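You operate a simulated robot arm through the tools that you are given. There is no shell and no other tool. Be economical: measure what you need, move in short steps, check, and stop when the job is done.

Carry out the task below with a simulated robot arm. There is one attempt and no reset: what you move stays moved.

Task
Take the white curd jar from the table top and leave it on top of the brown trivet.

The check looks at the end state, three seconds after you hand in, the way a careful person would. Anything else that was tipped, shoved, dropped, spilled or broken makes it a failure.

Robot
A 7-joint arm with a two-finger parallel gripper, fixed in place. Base frame: the origin is at the foot of the arm, x ahead of it, y to its left, z up; the work surface is at about z = 0.76. Units: m, rad, N and s.
Its first joint turns from -2.897 to 2.897 rad. Payload 4.4 kg.
Tool frame: the origin (TCP) lies between the finger pads and is the grasp point; the fingertips stand 0.023 m ahead of it; z points along the fingers, y is the line along which they close. The gripper opens to 0.094 m. The fingers are 0.038 m wide and 0.01 m thick; the gripper's body (0.054 by 0.096 m) begins 0.039 m behind the TCP.
Orientation is told as [roll, pitch, yaw] about the base's x, y, z axes, in that order, counted from this pose: with the fingers straight down and closing along the base's y, the tool's x points along the base's -x, its y along +y and its z along -z.

Tools
- The arm moves only by the tool servo_tool. Its argument "motion" is one flat list of numbers, 7 for each row, row after row: the shift along the base's x, y, z in m, then the turn, a rotation vector about the base's x, y, z in rad, then the finger opening in m, from 0 to 0.094. In form: [dx, dy, dz, ax, ay, az, gripper, dx, dy, dz, ax, ay, az, gripper, ...]. A call has 1 to 8 rows; each row shifts and turns the commanded pose from where the row before left it. Rows are played at 5 a second. More than 0.05 m and 0.15 rad between two rows, or a gripper value outside its range, and nothing of the call is played. Where a pose cannot be reached the arm comes as near as it can. A force on the tool above 40 N (or 10 N above the force at the start of the call, whichever is more), or a blocked arm, ends the call early, and 0.2 s more pass. The fingers move at their own pace (about 0.072 m/s each) and stop on an object; they squeeze with about 21 N. The grip force told is the motor's: it shows also when the fingers shut on nothing. Time passes only in rows, and 0.2 s behind the last, so rows that do not move let the fingers close. It gives the time, the measured TCP pose, the force on the tool (base axes), the opening and the grip force at its end, in the units of the frame above (readings bear some noise), and new pictures: "views" is both (left out), scene, wrist or none.
- Cameras (640 x 400 px; columns grow to the right, rows downward): "scene" is fixed at [0.4, 0.6524, 1.5128]; the picture's right is [-0.82, -0.57, 0.00], its down [-0.56, 0.81, -0.18] and it looks along [0.10, -0.15, -0.98] (base axes); focal length 309 px, centre (320, 200). "wrist" rides on the gripper at [0.086, 0.016, -0.075] in the tool frame; the picture's right is [-0.18, 0.98, 0.00], its down [-0.58, -0.11, -0.81] and it looks along [-0.79, -0.15, 0.59] (tool axes); focal length 243 px, centre (320, 200). There is no depth. A picture from a camera that has moved, and an enlarged one, comes with that camera's place and axes in the base frame and with its lens.
- zoom(camera, box): a new picture of the part [left, top, right, bottom] of that camera's present view, enlarged. The clock stands still meanwhile.
- job_done(): hands the job in; it is judged then, once.

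Go step by step. Nothing tells you positions but the pictures and the camera data: compare them with the known pose of the tool, close in by small moves and look again before you grip or let go. The budget is 90 turns and 200 pictures, counting those below and the enlarged ones. Unless the task says otherwise, let go and move clear before handing in, and close with one line.

The tools are called by a JSON object that holds its "api" and its "payload". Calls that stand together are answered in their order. servo_tool: Moves the arm, as the interface text tells. Its arguments: {"type":"object","properties":{"motion":{"type":"array","items":{"type":"number"}},"views":{"type":"string","enum":["both","scene","wrist","none"]}},"required":["motion"]} The other tools are called the same way: zoom (camera, box) takes an enlarged picture of a part of a camera's view; job_done () hands the job in.

At the start:

```text
time_s: 0.0
eef_pos: [0.3037, 0.576, 1.0986]
tool_rot: [0.0, -0.002, 0.0]
contact_force: [-0.7, 0.1, -0.2]
grip_width: 0.0941
grasp_force: 0.0
```

scene: 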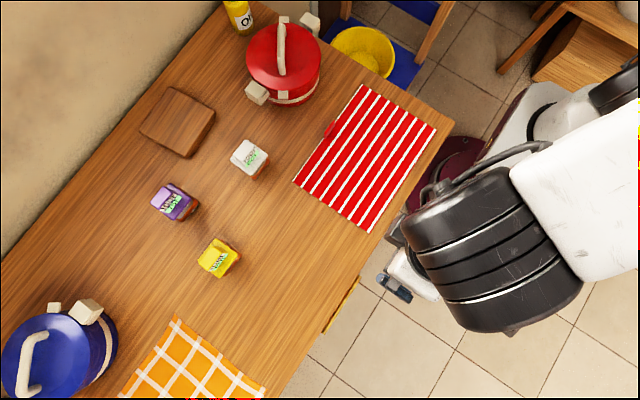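
wrist: 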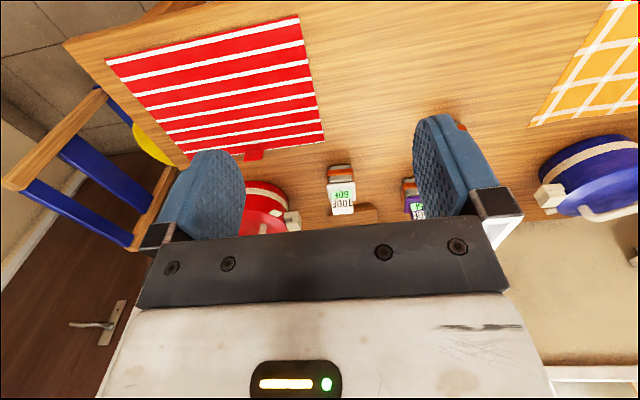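

The white jar sits at roughly (0.66, 0.56). The trivet is at roughly (0.88, 0.58), which is near or beyond the straight-down reach, so I may need a tilted grasp. I'll zoom in to measure both.

{"api": "zoom", "payload": {"camera": "scene", "box": [210, 120, 290, 200]}}

{"api": "zoom", "payload": {"camera": "scene", "box": [120, 70, 240, 190]}}

```text
5.00 times, centred on (250, 160) of scene
camera zoom: at [0.4, 0.6524, 1.5128], right [-0.82, -0.57, 0.0], down [-0.56, 0.81, -0.18], along [0.1, -0.15, -0.98], focal length 1546 px, centre (670, 400)
```

zoom: 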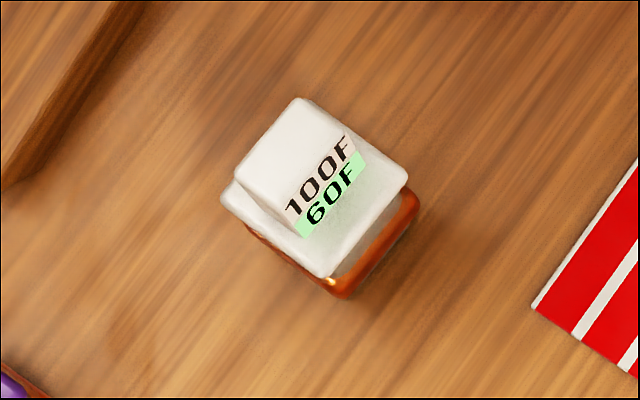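

```text
3.33 times, centred on (180, 130) of scene
camera zoom: at [0.4, 0.6524, 1.5128], right [-0.82, -0.57, 0.0], down [-0.56, 0.81, -0.18], along [0.1, -0.15, -0.98], focal length 1031 px, centre (787, 433)
```

zoom: 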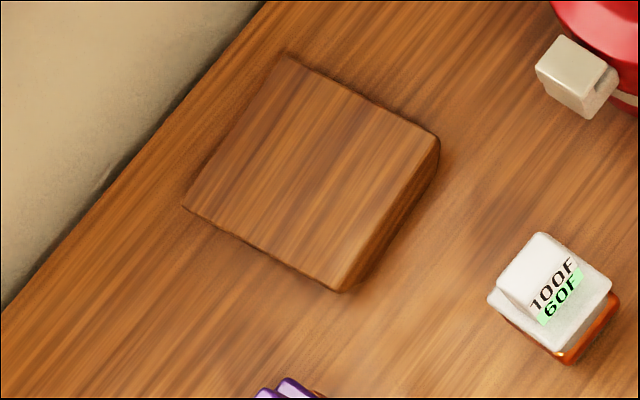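

The jar and trivet edges lie roughly along the base axes, with the trivet centre at about (0.88, 0.58). I'll approach above the jar with the tool tilted outward by about 0.42 rad.

{"api": "servo_tool", "payload": {"motion": [0.04, -0.003, -0.015, 0, -0.06, 0, 0.094, 0.04, -0.003, -0.015, 0, -0.06, 0, 0.094, 0.04, -0.003, -0.015, 0, -0.06, 0, 0.094, 0.04, -0.003, -0.015, 0, -0.06, 0, 0.094, 0.04, -0.003, -0.015, 0, -0.06, 0, 0.094, 0.04, -0.002, -0.015, 0, -0.06, 0, 0.094, 0.03, -0.002, -0.015, 0, -0.06, 0, 0.094]}}

```text
time_s: 1.6
eef_pos: [0.5752, 0.5577, 0.9924]
tool_rot: [0.001, -0.423, -0.001]
contact_force: [-0.4, -0.9, 0.4]
grip_width: 0.0939
grasp_force: 0.1
camera wrist: at [0.4667, 0.572, 1.0248], right [0.17, 0.98, 0.08], down [0.2, -0.11, 0.97], along [0.97, -0.15, -0.21], focal length 243 px, centre (320, 200)
```

scene: 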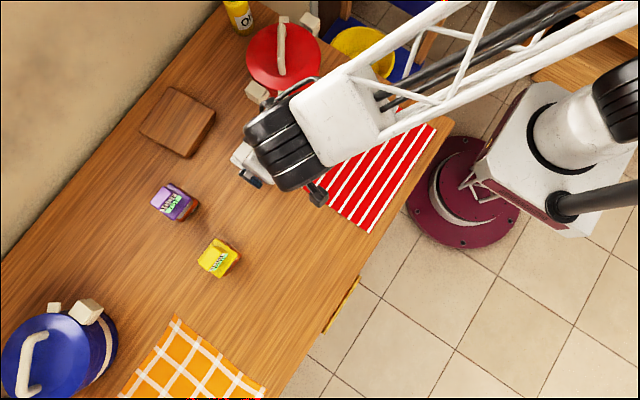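
wrist: 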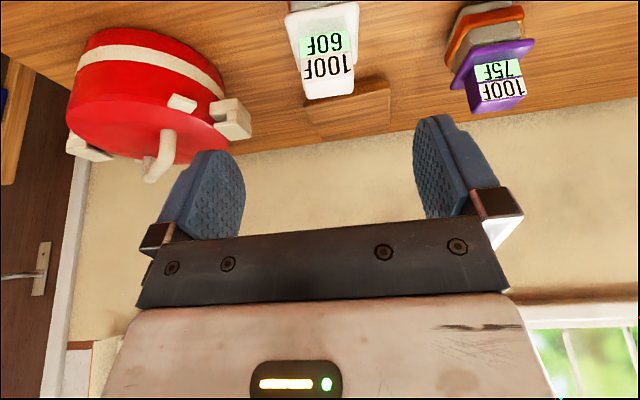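

The jar is roughly 0.12 m tall, with a wider lid and a tapered body. I'll back off a little and go lower to see its side profile.

{"api": "servo_tool", "payload": {"motion": [-0.03, 0, -0.03, 0, 0, 0, 0.094, -0.03, 0, -0.03, 0, 0, 0, 0.094, 0, 0, -0.03, 0, 0, 0, 0.094, 0, 0, -0.02, 0, 0, 0, 0.094, 0, 0, 0, 0, 0, 0, 0.094], "views": "wrist"}}

{"api": "zoom", "payload": {"camera": "wrist", "box": [240, 0, 400, 160]}}

```text
time_s: 2.8
eef_pos: [0.5125, 0.5563, 0.8841]
tool_rot: [0.001, -0.42, -0.001]
contact_force: [-0.2, 0.1, 0.2]
grip_width: 0.094
grasp_force: 0.0
camera wrist: at [0.4033, 0.5711, 0.9159], right [0.17, 0.98, 0.08], down [0.2, -0.11, 0.97], along [0.97, -0.15, -0.22], focal length 243 px, centre (320, 200)
```

wrist: 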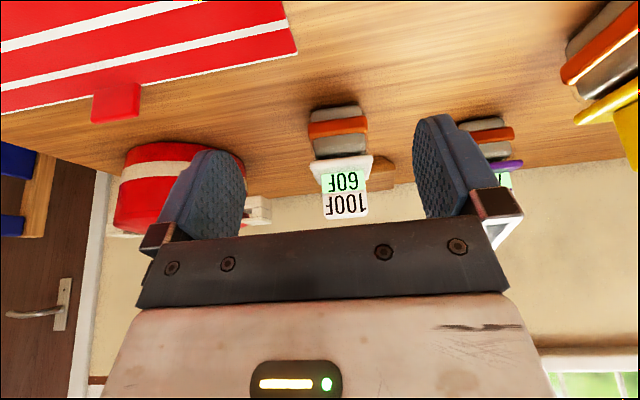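

```text
2.50 times, centred on (320, 80) of wrist
camera zoom: at [0.4033, 0.5711, 0.9159], right [0.17, 0.98, 0.08], down [0.2, -0.11, 0.97], along [0.97, -0.15, -0.22], focal length 606 px, centre (320, 500)
```

zoom: 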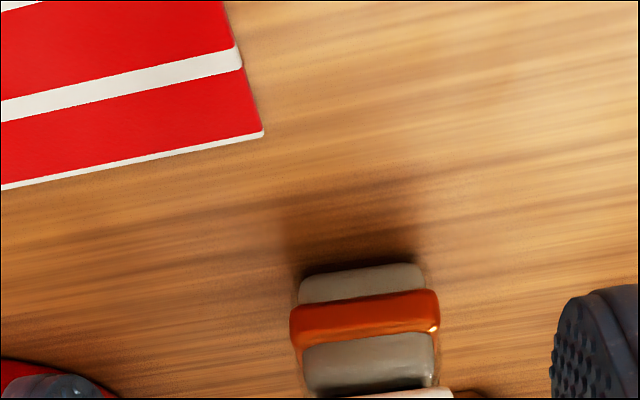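

The jar centre is at about (0.657, 0.560), its lid rim spans z of about 0.82–0.85 and its top is at about 0.883. The lid rim is about 0.06 wide, so I'll straddle it and come in from above.

{"api": "servo_tool", "payload": {"motion": [0.02, 0.001, 0.03, 0, 0, 0, 0.094, 0.04, 0.001, 0.03, 0, 0, 0, 0.094, 0.04, 0.001, 0, 0, 0, 0, 0.094, 0.03, 0.001, 0, 0, 0, 0, 0.094, 0, 0, 0, 0, 0, 0, 0.094]}}

```text
time_s: 4.0
eef_pos: [0.6442, 0.563, 0.9423]
tool_rot: [-0.002, -0.422, -0.001]
contact_force: [0.9, -0.1, -1.1]
grip_width: 0.0941
grasp_force: 0.1
camera wrist: at [0.5352, 0.5778, 0.9752], right [0.17, 0.98, 0.08], down [0.2, -0.11, 0.97], along [0.97, -0.15, -0.22], focal length 243 px, centre (320, 200)
```

scene: 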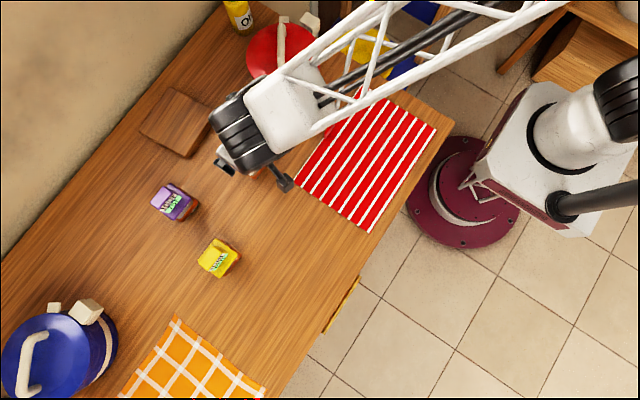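
wrist: 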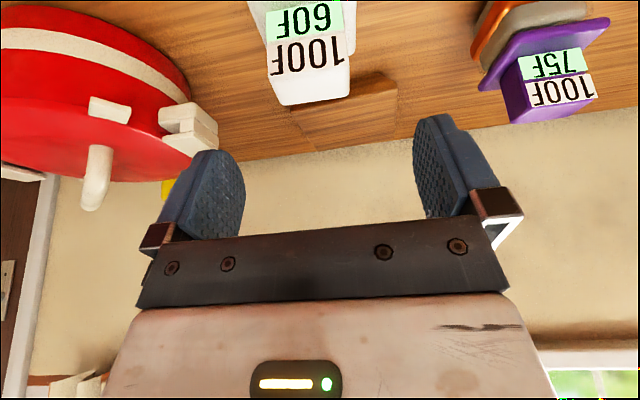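

The jar top measures consistently at y≈0.560 with its far edge at x≈0.668. I'll descend partway with a small y correction.

{"api": "servo_tool", "payload": {"motion": [0.003, -0.003, -0.025, 0, 0, 0, 0.094, 0, 0, -0.025, 0, 0, 0, 0.094, 0, 0, -0.01, 0, 0, 0, 0.094, 0, 0, 0, 0, 0, 0, 0.094]}}

```text
time_s: 5.0
eef_pos: [0.6459, 0.5617, 0.8834]
tool_rot: [-0.001, -0.42, 0.001]
contact_force: [-0.2, -0.9, -0.9]
grip_width: 0.0939
grasp_force: 0.1
camera wrist: at [0.5378, 0.5753, 0.9153], right [0.17, 0.98, 0.08], down [0.2, -0.11, 0.97], along [0.97, -0.15, -0.22], focal length 243 px, centre (320, 200)
```

scene: 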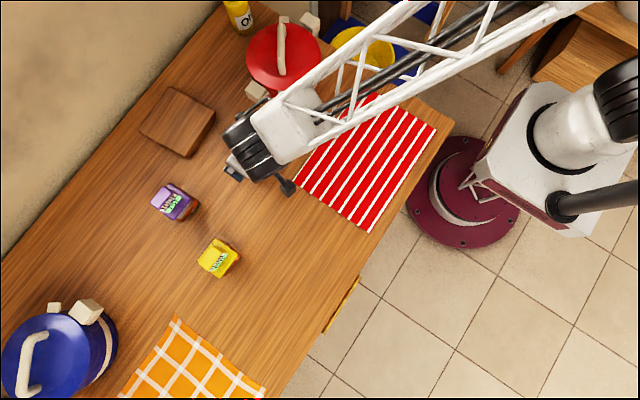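
wrist: 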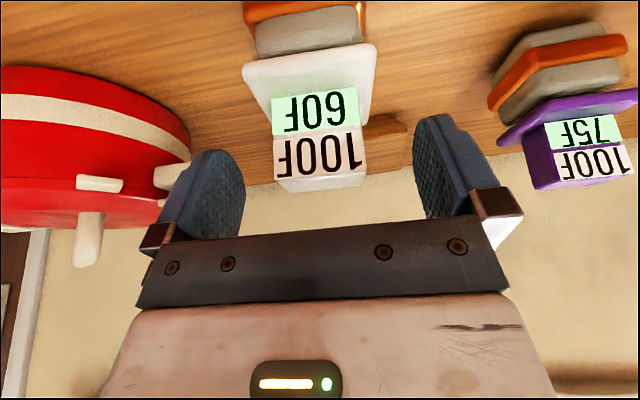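

Next I'll zoom in to check the lid rim geometry before the final descent.

{"api": "zoom", "payload": {"camera": "wrist", "box": [210, 0, 450, 240]}}

```text
1.67 times, centred on (330, 120) of wrist
camera zoom: at [0.5378, 0.5753, 0.9153], right [0.17, 0.98, 0.08], down [0.2, -0.11, 0.97], along [0.97, -0.15, -0.22], focal length 404 px, centre (303, 333)
```

zoom: 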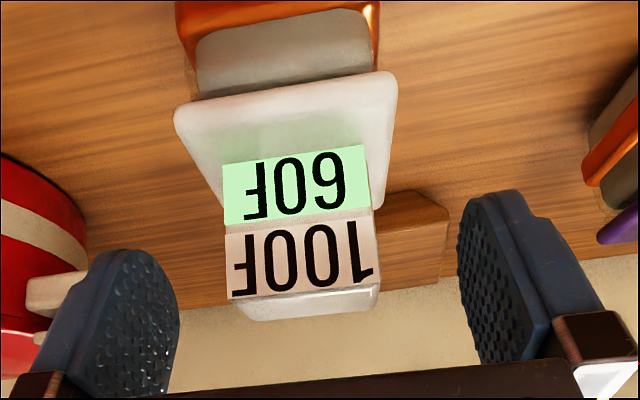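

The lid has a square block on top, about 0.04 wide with z of about 0.845–0.883, above a flat rim. I'll clamp that block: lower slightly and close.

{"api": "servo_tool", "payload": {"motion": [0.003, 0, -0.007, 0, 0, 0, 0.094, 0, 0, 0, 0, 0, 0, 0.07, 0, 0, 0, 0, 0, 0, 0.05, 0, 0, 0, 0, 0, 0, 0.03, 0, 0, 0, 0, 0, 0, 0.02, 0, 0, 0, 0, 0, 0, 0.02]}}

```text
time_s: 6.4
eef_pos: [0.6496, 0.5609, 0.8758]
tool_rot: [-0.001, -0.42, 0.0]
contact_force: [0.6, 1.8, 1.9]
grip_width: 0.0459
grasp_force: 21.1
camera wrist: at [0.5404, 0.5745, 0.9085], right [0.17, 0.98, 0.08], down [0.2, -0.11, 0.97], along [0.97, -0.15, -0.22], focal length 243 px, centre (320, 200)
```

scene: 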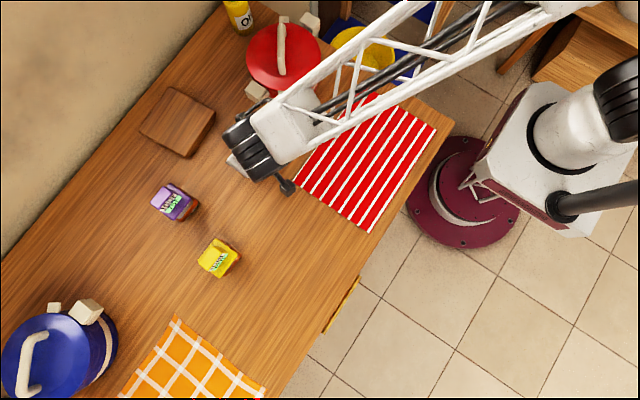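
wrist: 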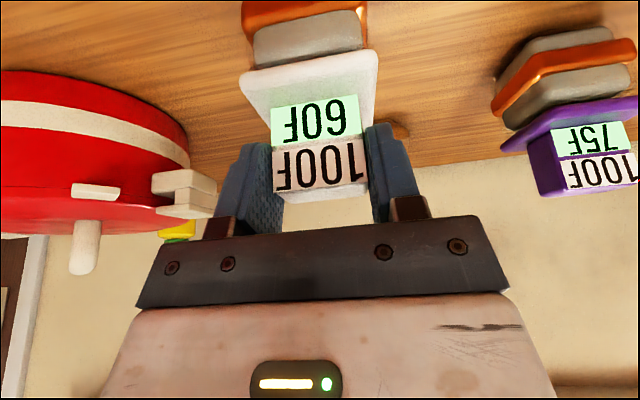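

The block is held at an opening of 0.046 with 21 N. Now I'll lift slowly and check.

{"api": "servo_tool", "payload": {"motion": [0, 0, 0.01, 0, 0, 0, 0.02, 0, 0, 0.02, 0, 0, 0, 0.02, 0, 0, 0.02, 0, 0, 0, 0.02, 0, 0, 0.02, 0, 0, 0, 0.02, 0, 0, 0, 0, 0, 0, 0.02]}}

```text
time_s: 7.6
eef_pos: [0.6512, 0.5588, 0.9463]
tool_rot: [0.0, -0.42, 0.001]
contact_force: [1.0, 0.8, -2.0]
grip_width: 0.046
grasp_force: 20.8
camera wrist: at [0.5424, 0.5732, 0.9795], right [0.17, 0.98, 0.08], down [0.2, -0.11, 0.97], along [0.97, -0.15, -0.22], focal length 243 px, centre (320, 200)
```

scene: 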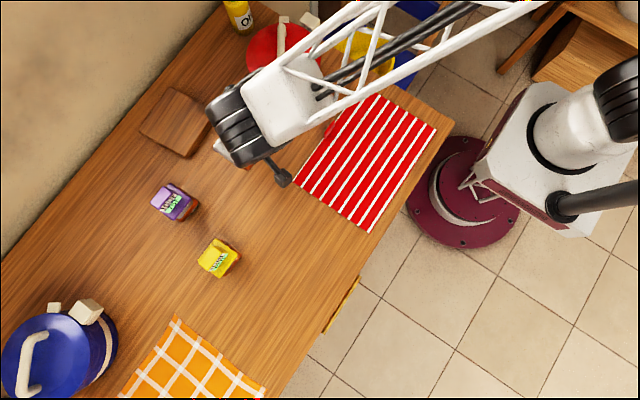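
wrist: 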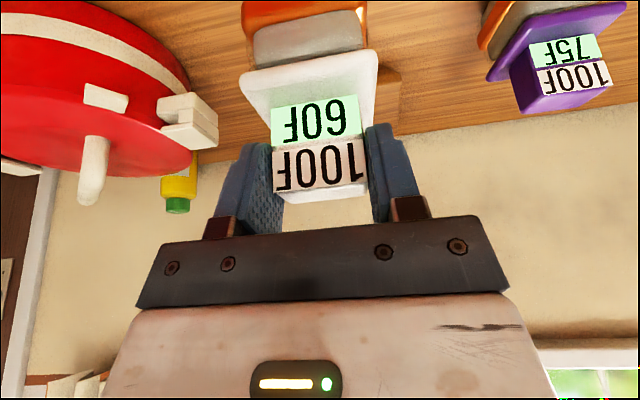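

The jar is held steady with its bottom about 0.07 above the table. I'll carry it level toward the trivet.

{"api": "servo_tool", "payload": {"motion": [0.02, 0.002, 0.003, 0, 0, 0, 0.02, 0.035, 0.004, 0, 0, 0, 0, 0.02, 0.035, 0.004, 0, 0, 0, 0, 0.02, 0.035, 0.004, 0, 0, 0, 0, 0.02, 0.035, 0.004, 0, 0, 0, 0, 0.02, 0.03, 0.002, 0, 0, 0, 0, 0.02, 0.015, 0, 0, 0, 0, 0, 0.02, 0, 0, 0, 0, 0, 0, 0.02]}}

```text
time_s: 9.4
eef_pos: [0.8537, 0.5759, 0.951]
tool_rot: [-0.001, -0.42, 0.001]
contact_force: [0.0, 0.4, -3.0]
grip_width: 0.0459
grasp_force: 21.0
camera wrist: at [0.7454, 0.5918, 0.9829], right [0.17, 0.98, 0.08], down [0.2, -0.11, 0.97], along [0.97, -0.15, -0.22], focal length 243 px, centre (320, 200)
```

scene: 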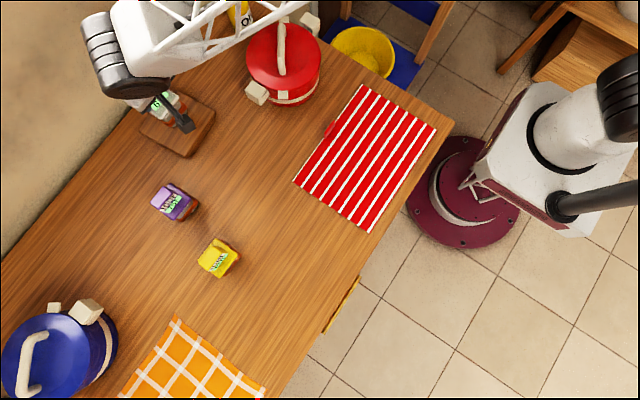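
wrist: 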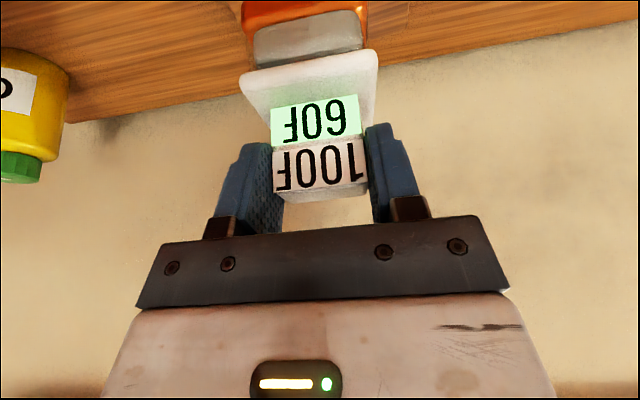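

Reach is fine. I'll zoom in to compare the jar with the trivet.

{"api": "zoom", "payload": {"camera": "scene", "box": [120, 70, 240, 190]}}

```text
3.33 times, centred on (180, 130) of scene
camera zoom: at [0.4, 0.6524, 1.5128], right [-0.82, -0.57, 0.0], down [-0.56, 0.81, -0.18], along [0.1, -0.15, -0.98], focal length 1031 px, centre (787, 433)
```

zoom: 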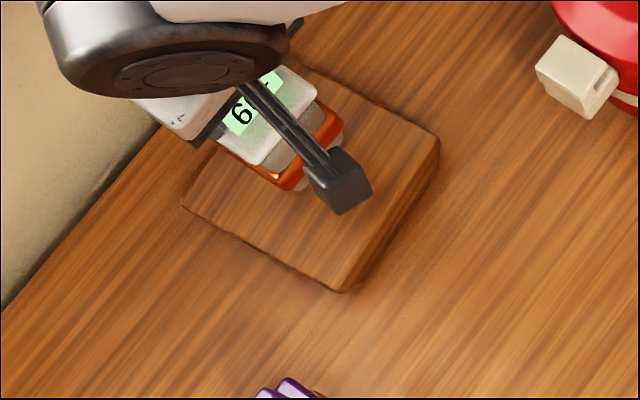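

The jar is over the trivet, slightly near-side of centre. I'll shift it a bit forward and descend gently toward contact, expected near z≈0.90.

{"api": "servo_tool", "payload": {"motion": [0.01, 0.002, -0.01, 0, 0, 0, 0.02, 0, 0, -0.012, 0, 0, 0, 0.02, 0, 0, -0.01, 0, 0, 0, 0.02, 0, 0, 0, 0, 0, 0, 0.02]}}

{"api": "zoom", "payload": {"camera": "scene", "box": [120, 70, 240, 190]}}

```text
time_s: 10.4
eef_pos: [0.8637, 0.5788, 0.9188]
tool_rot: [0.0, -0.42, 0.002]
contact_force: [-0.4, -0.8, -2.1]
grip_width: 0.0458
grasp_force: 21.4
camera wrist: at [0.7559, 0.5942, 0.9506], right [0.17, 0.98, 0.08], down [0.2, -0.11, 0.97], along [0.97, -0.15, -0.22], focal length 243 px, centre (320, 200)
```

scene: 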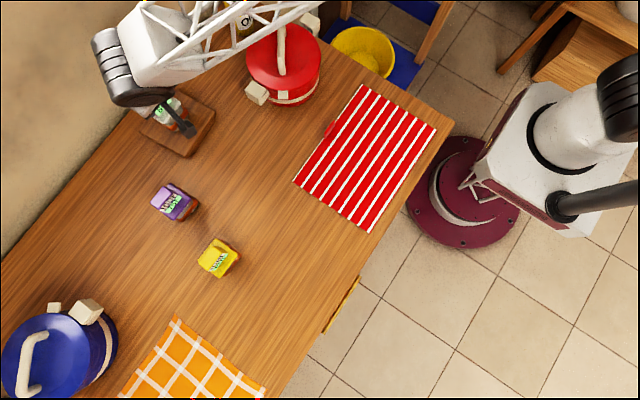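
wrist: 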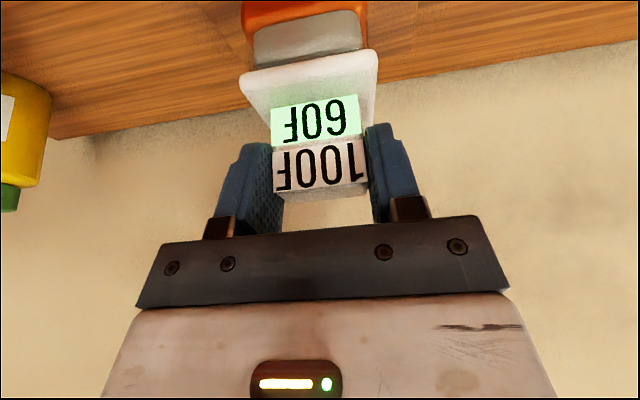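

```text
3.33 times, centred on (180, 130) of scene
camera zoom: at [0.4, 0.6524, 1.5128], right [-0.82, -0.57, 0.0], down [-0.56, 0.81, -0.18], along [0.1, -0.15, -0.98], focal length 1031 px, centre (787, 433)
```

zoom: 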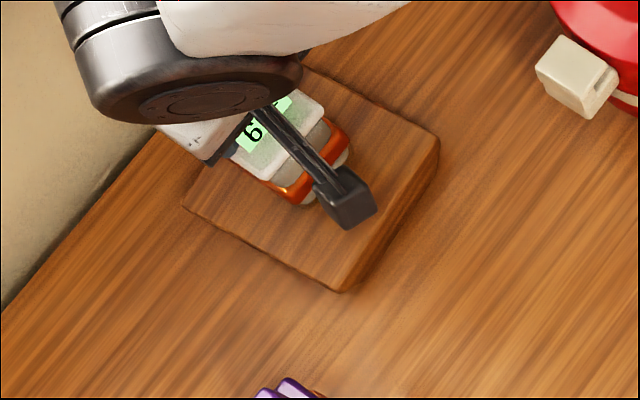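

The jar lines up with the trivet's centre. I'll descend slowly and watch the vertical force.

{"api": "servo_tool", "payload": {"motion": [0, 0, -0.004, 0, 0, 0, 0.02, 0, 0, -0.004, 0, 0, 0, 0.02, 0, 0, -0.003, 0, 0, 0, 0.02, 0, 0, 0, 0, 0, 0, 0.02], "views": "none"}}

```text
time_s: 11.4
eef_pos: [0.866, 0.5799, 0.9064]
tool_rot: [-0.001, -0.422, 0.0]
contact_force: [0.5, -0.2, -2.6]
grip_width: 0.0456
grasp_force: 21.3
```

{"api": "servo_tool", "payload": {"motion": [0, 0, -0.002, 0, 0, 0, 0.02, 0, 0, -0.002, 0, 0, 0, 0.02, 0, 0, 0, 0, 0, 0, 0.02], "views": "none"}}

{"api": "zoom", "payload": {"camera": "scene", "box": [130, 80, 210, 160]}}

```text
time_s: 12.2
eef_pos: [0.8662, 0.5799, 0.9039]
tool_rot: [0.001, -0.422, 0.001]
contact_force: [2.7, -0.8, 16.8]
grip_width: 0.046
grasp_force: 20.8
```

```text
5.00 times, centred on (170, 120) of scene
camera zoom: at [0.4, 0.6524, 1.5128], right [-0.82, -0.57, 0.0], down [-0.56, 0.81, -0.18], along [0.1, -0.15, -0.98], focal length 1546 px, centre (1070, 600)
```

zoom: 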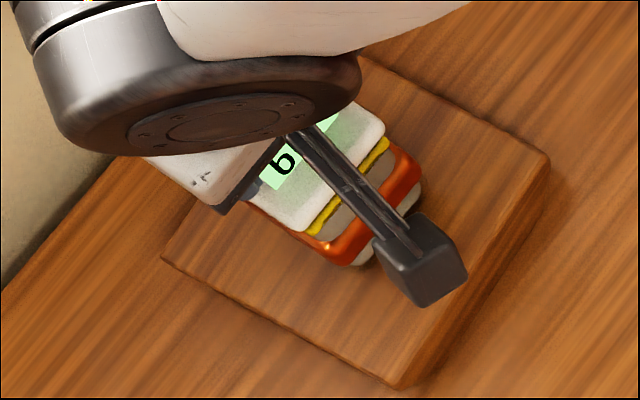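

Contact is made: +17 N at z≈0.904, which matches the expected trivet height. I'll ease the pressure by 1.5 mm and look again before letting go.

{"api": "servo_tool", "payload": {"motion": [0, 0, 0.0015, 0, 0, 0, 0.02, 0, 0, 0, 0, 0, 0, 0.02]}}

{"api": "zoom", "payload": {"camera": "wrist", "box": [210, 0, 450, 240]}}

{"api": "zoom", "payload": {"camera": "scene", "box": [130, 80, 210, 160]}}

```text
time_s: 12.8
eef_pos: [0.8651, 0.5792, 0.9027]
tool_rot: [-0.001, -0.42, -0.001]
contact_force: [3.4, 3.0, 9.9]
grip_width: 0.0458
grasp_force: 21.0
camera wrist: at [0.7562, 0.594, 0.9358], right [0.17, 0.98, 0.08], down [0.2, -0.11, 0.97], along [0.97, -0.15, -0.22], focal length 243 px, centre (320, 200)
```

scene: 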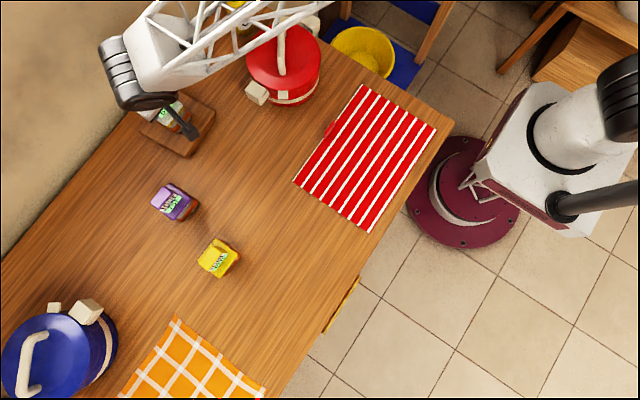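
wrist: 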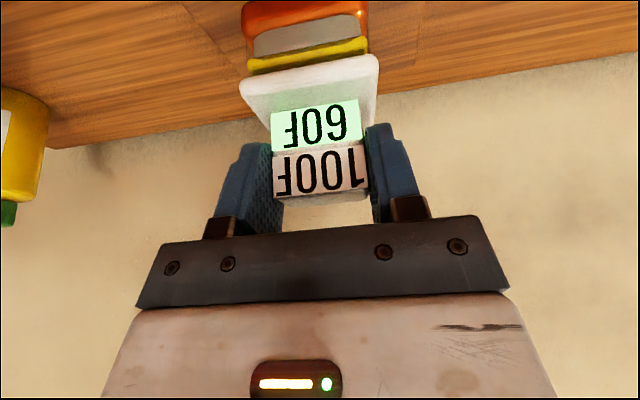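

```text
1.67 times, centred on (330, 120) of wrist
camera zoom: at [0.7562, 0.594, 0.9358], right [0.17, 0.98, 0.08], down [0.2, -0.11, 0.97], along [0.97, -0.15, -0.22], focal length 404 px, centre (303, 333)
```

zoom: 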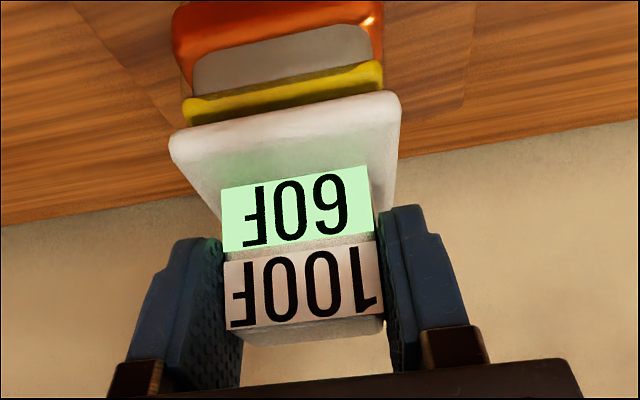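

```text
5.00 times, centred on (170, 120) of scene
camera zoom: at [0.4, 0.6524, 1.5128], right [-0.82, -0.57, 0.0], down [-0.56, 0.81, -0.18], along [0.1, -0.15, -0.98], focal length 1546 px, centre (1070, 600)
```

zoom: 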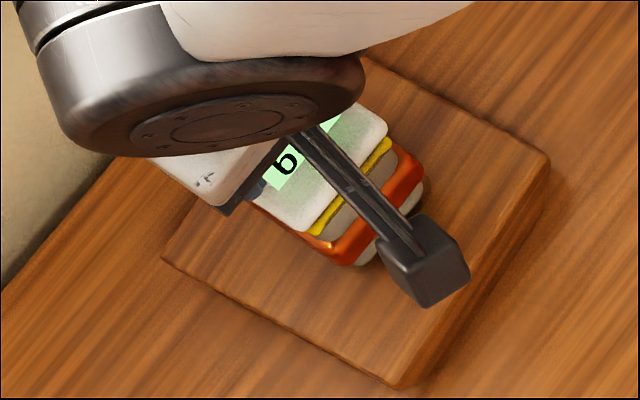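

The jar is on the trivet, but a yellow band has appeared just under the lid since contact, so I want to unload the pressure. I'll ease up a little more and see whether it changes.

{"api": "servo_tool", "payload": {"motion": [0, 0, 0.001, 0, 0, 0, 0.02, 0, 0, 0.0005, 0, 0, 0, 0.02, 0, 0, 0, 0, 0, 0, 0.02], "views": "none"}}

{"api": "zoom", "payload": {"camera": "wrist", "box": [210, 0, 450, 240]}}

```text
time_s: 13.6
eef_pos: [0.865, 0.5782, 0.9033]
tool_rot: [0.0, -0.421, 0.0]
contact_force: [0.1, 0.3, -2.2]
grip_width: 0.0458
grasp_force: 20.7
```

```text
1.67 times, centred on (330, 120) of wrist
camera zoom: at [0.7568, 0.5939, 0.9366], right [0.17, 0.98, 0.08], down [0.2, -0.11, 0.97], along [0.96, -0.15, -0.22], focal length 404 px, centre (303, 333)
```

zoom: 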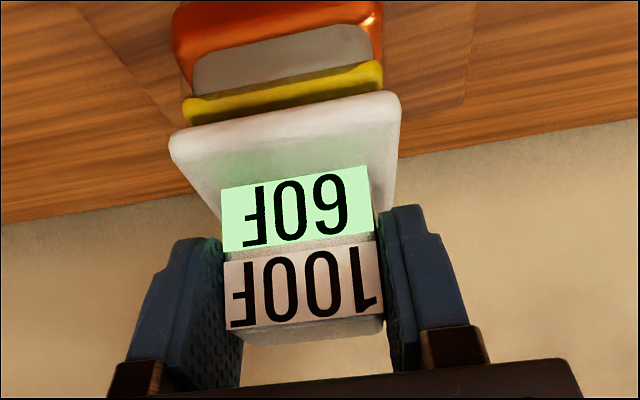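

The load is off and the yellow band stays, with nothing else changed. The jar is at most about a millimetre above the trivet, so I'll lower it slightly and open.

{"api": "servo_tool", "payload": {"motion": [0, 0, -0.0007, 0, 0, 0, 0.02, 0, 0, 0, 0, 0, 0, 0.04, 0, 0, 0, 0, 0, 0, 0.055, 0, 0, 0, 0, 0, 0, 0.075, 0, 0, 0, 0, 0, 0, 0.094, 0, 0, 0, 0, 0, 0, 0.094]}}

```text
time_s: 15.0
eef_pos: [0.8655, 0.5785, 0.9043]
tool_rot: [-0.001, -0.42, 0.0]
contact_force: [-0.2, 1.0, 0.6]
grip_width: 0.094
grasp_force: 0.0
camera wrist: at [0.7567, 0.5938, 0.9368], right [0.17, 0.98, 0.08], down [0.2, -0.11, 0.97], along [0.97, -0.15, -0.22], focal length 243 px, centre (320, 200)
```

scene: 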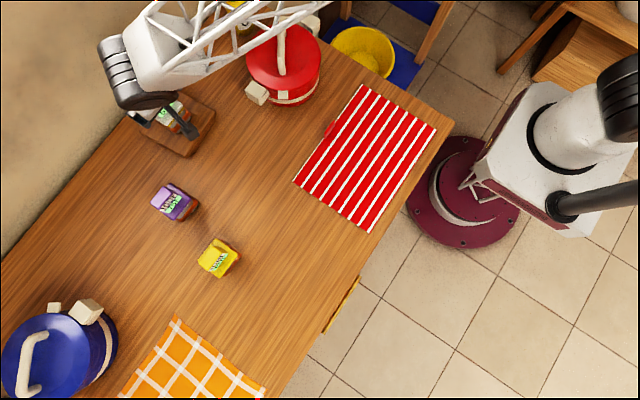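
wrist: 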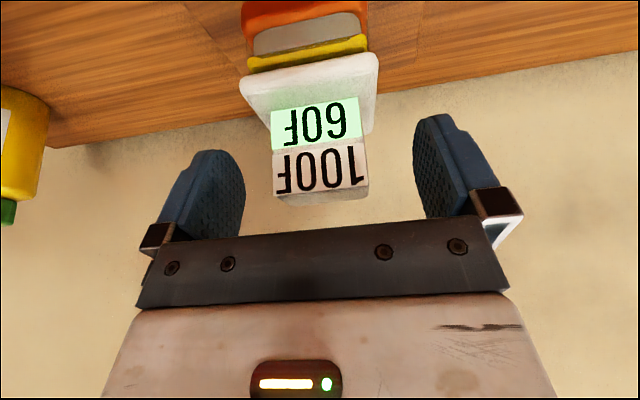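

The fingers are clear on both sides and the jar stands still. I'll retreat up and back.

{"api": "servo_tool", "payload": {"motion": [-0.005, 0, 0.02, 0, 0, 0, 0.094, -0.01, 0, 0.04, 0, 0, 0, 0.094, -0.03, 0, 0.03, 0, 0, 0, 0.094, -0.045, 0, 0.01, 0, 0, 0, 0.094, -0.045, 0, 0.01, 0, 0, 0, 0.094, -0.045, 0, 0.01, 0, 0, 0, 0.094, -0.045, 0, 0, 0, 0, 0, 0.094, -0.04, 0, 0, 0, 0, 0, 0.094]}}

{"api": "zoom", "payload": {"camera": "scene", "box": [120, 70, 240, 190]}}

{"api": "zoom", "payload": {"camera": "wrist", "box": [240, 0, 440, 160]}}

```text
time_s: 16.8
eef_pos: [0.5976, 0.5781, 1.0267]
tool_rot: [0.001, -0.42, 0.0]
contact_force: [0.6, 0.3, -0.6]
grip_width: 0.0939
grasp_force: 0.1
camera wrist: at [0.4897, 0.5938, 1.0587], right [0.17, 0.98, 0.07], down [0.2, -0.11, 0.97], along [0.96, -0.15, -0.22], focal length 243 px, centre (320, 200)
```

scene: 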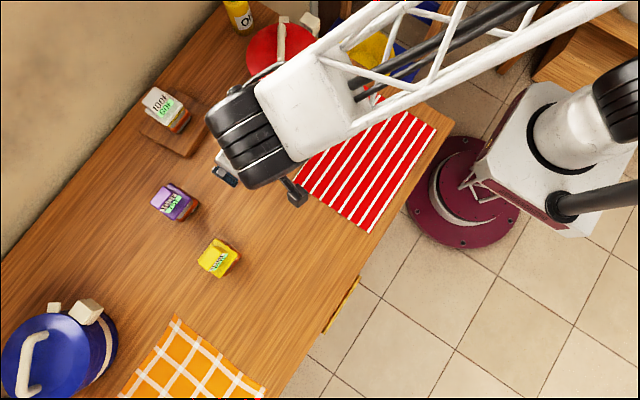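
wrist: 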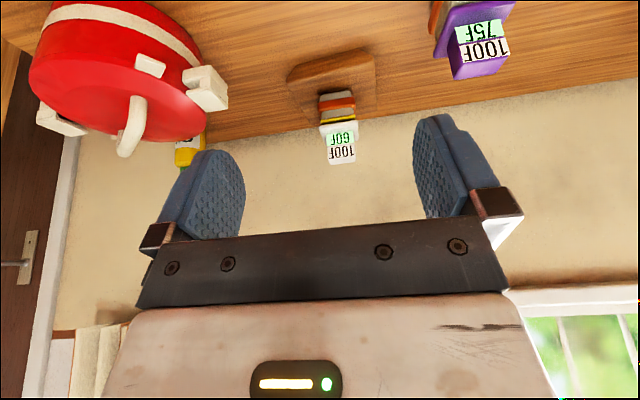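

```text
3.33 times, centred on (180, 130) of scene
camera zoom: at [0.4, 0.6524, 1.5128], right [-0.82, -0.57, 0.0], down [-0.56, 0.81, -0.18], along [0.1, -0.15, -0.98], focal length 1031 px, centre (787, 433)
```

zoom: 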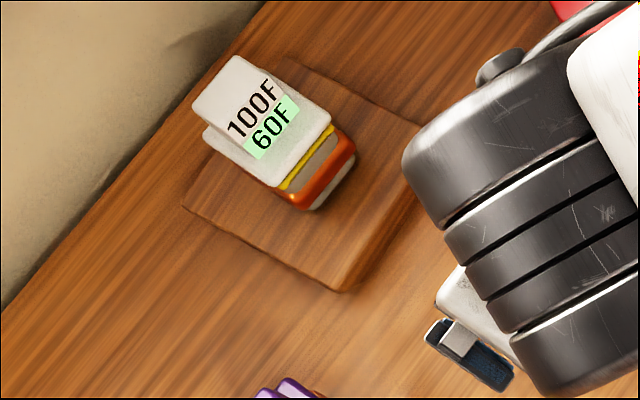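

```text
2.50 times, centred on (340, 80) of wrist
camera zoom: at [0.4897, 0.5938, 1.0587], right [0.17, 0.98, 0.07], down [0.2, -0.11, 0.97], along [0.96, -0.15, -0.22], focal length 606 px, centre (270, 500)
```

zoom: 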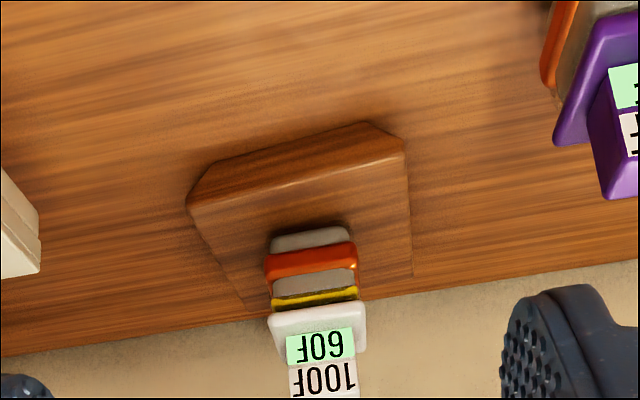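

The white jar is upright on the brown trivet, well inside its edges. Nothing else has moved and the arm is clear, so I'm handing in.

{"api": "job_done", "payload": {}}

```text
The job is handed in.
```

The white curd jar is standing upright on the brown trivet and the gripper is clear; a thin yellow band appeared under its lid when it touched down (about 17 N), stayed there, and I don't know what it means.
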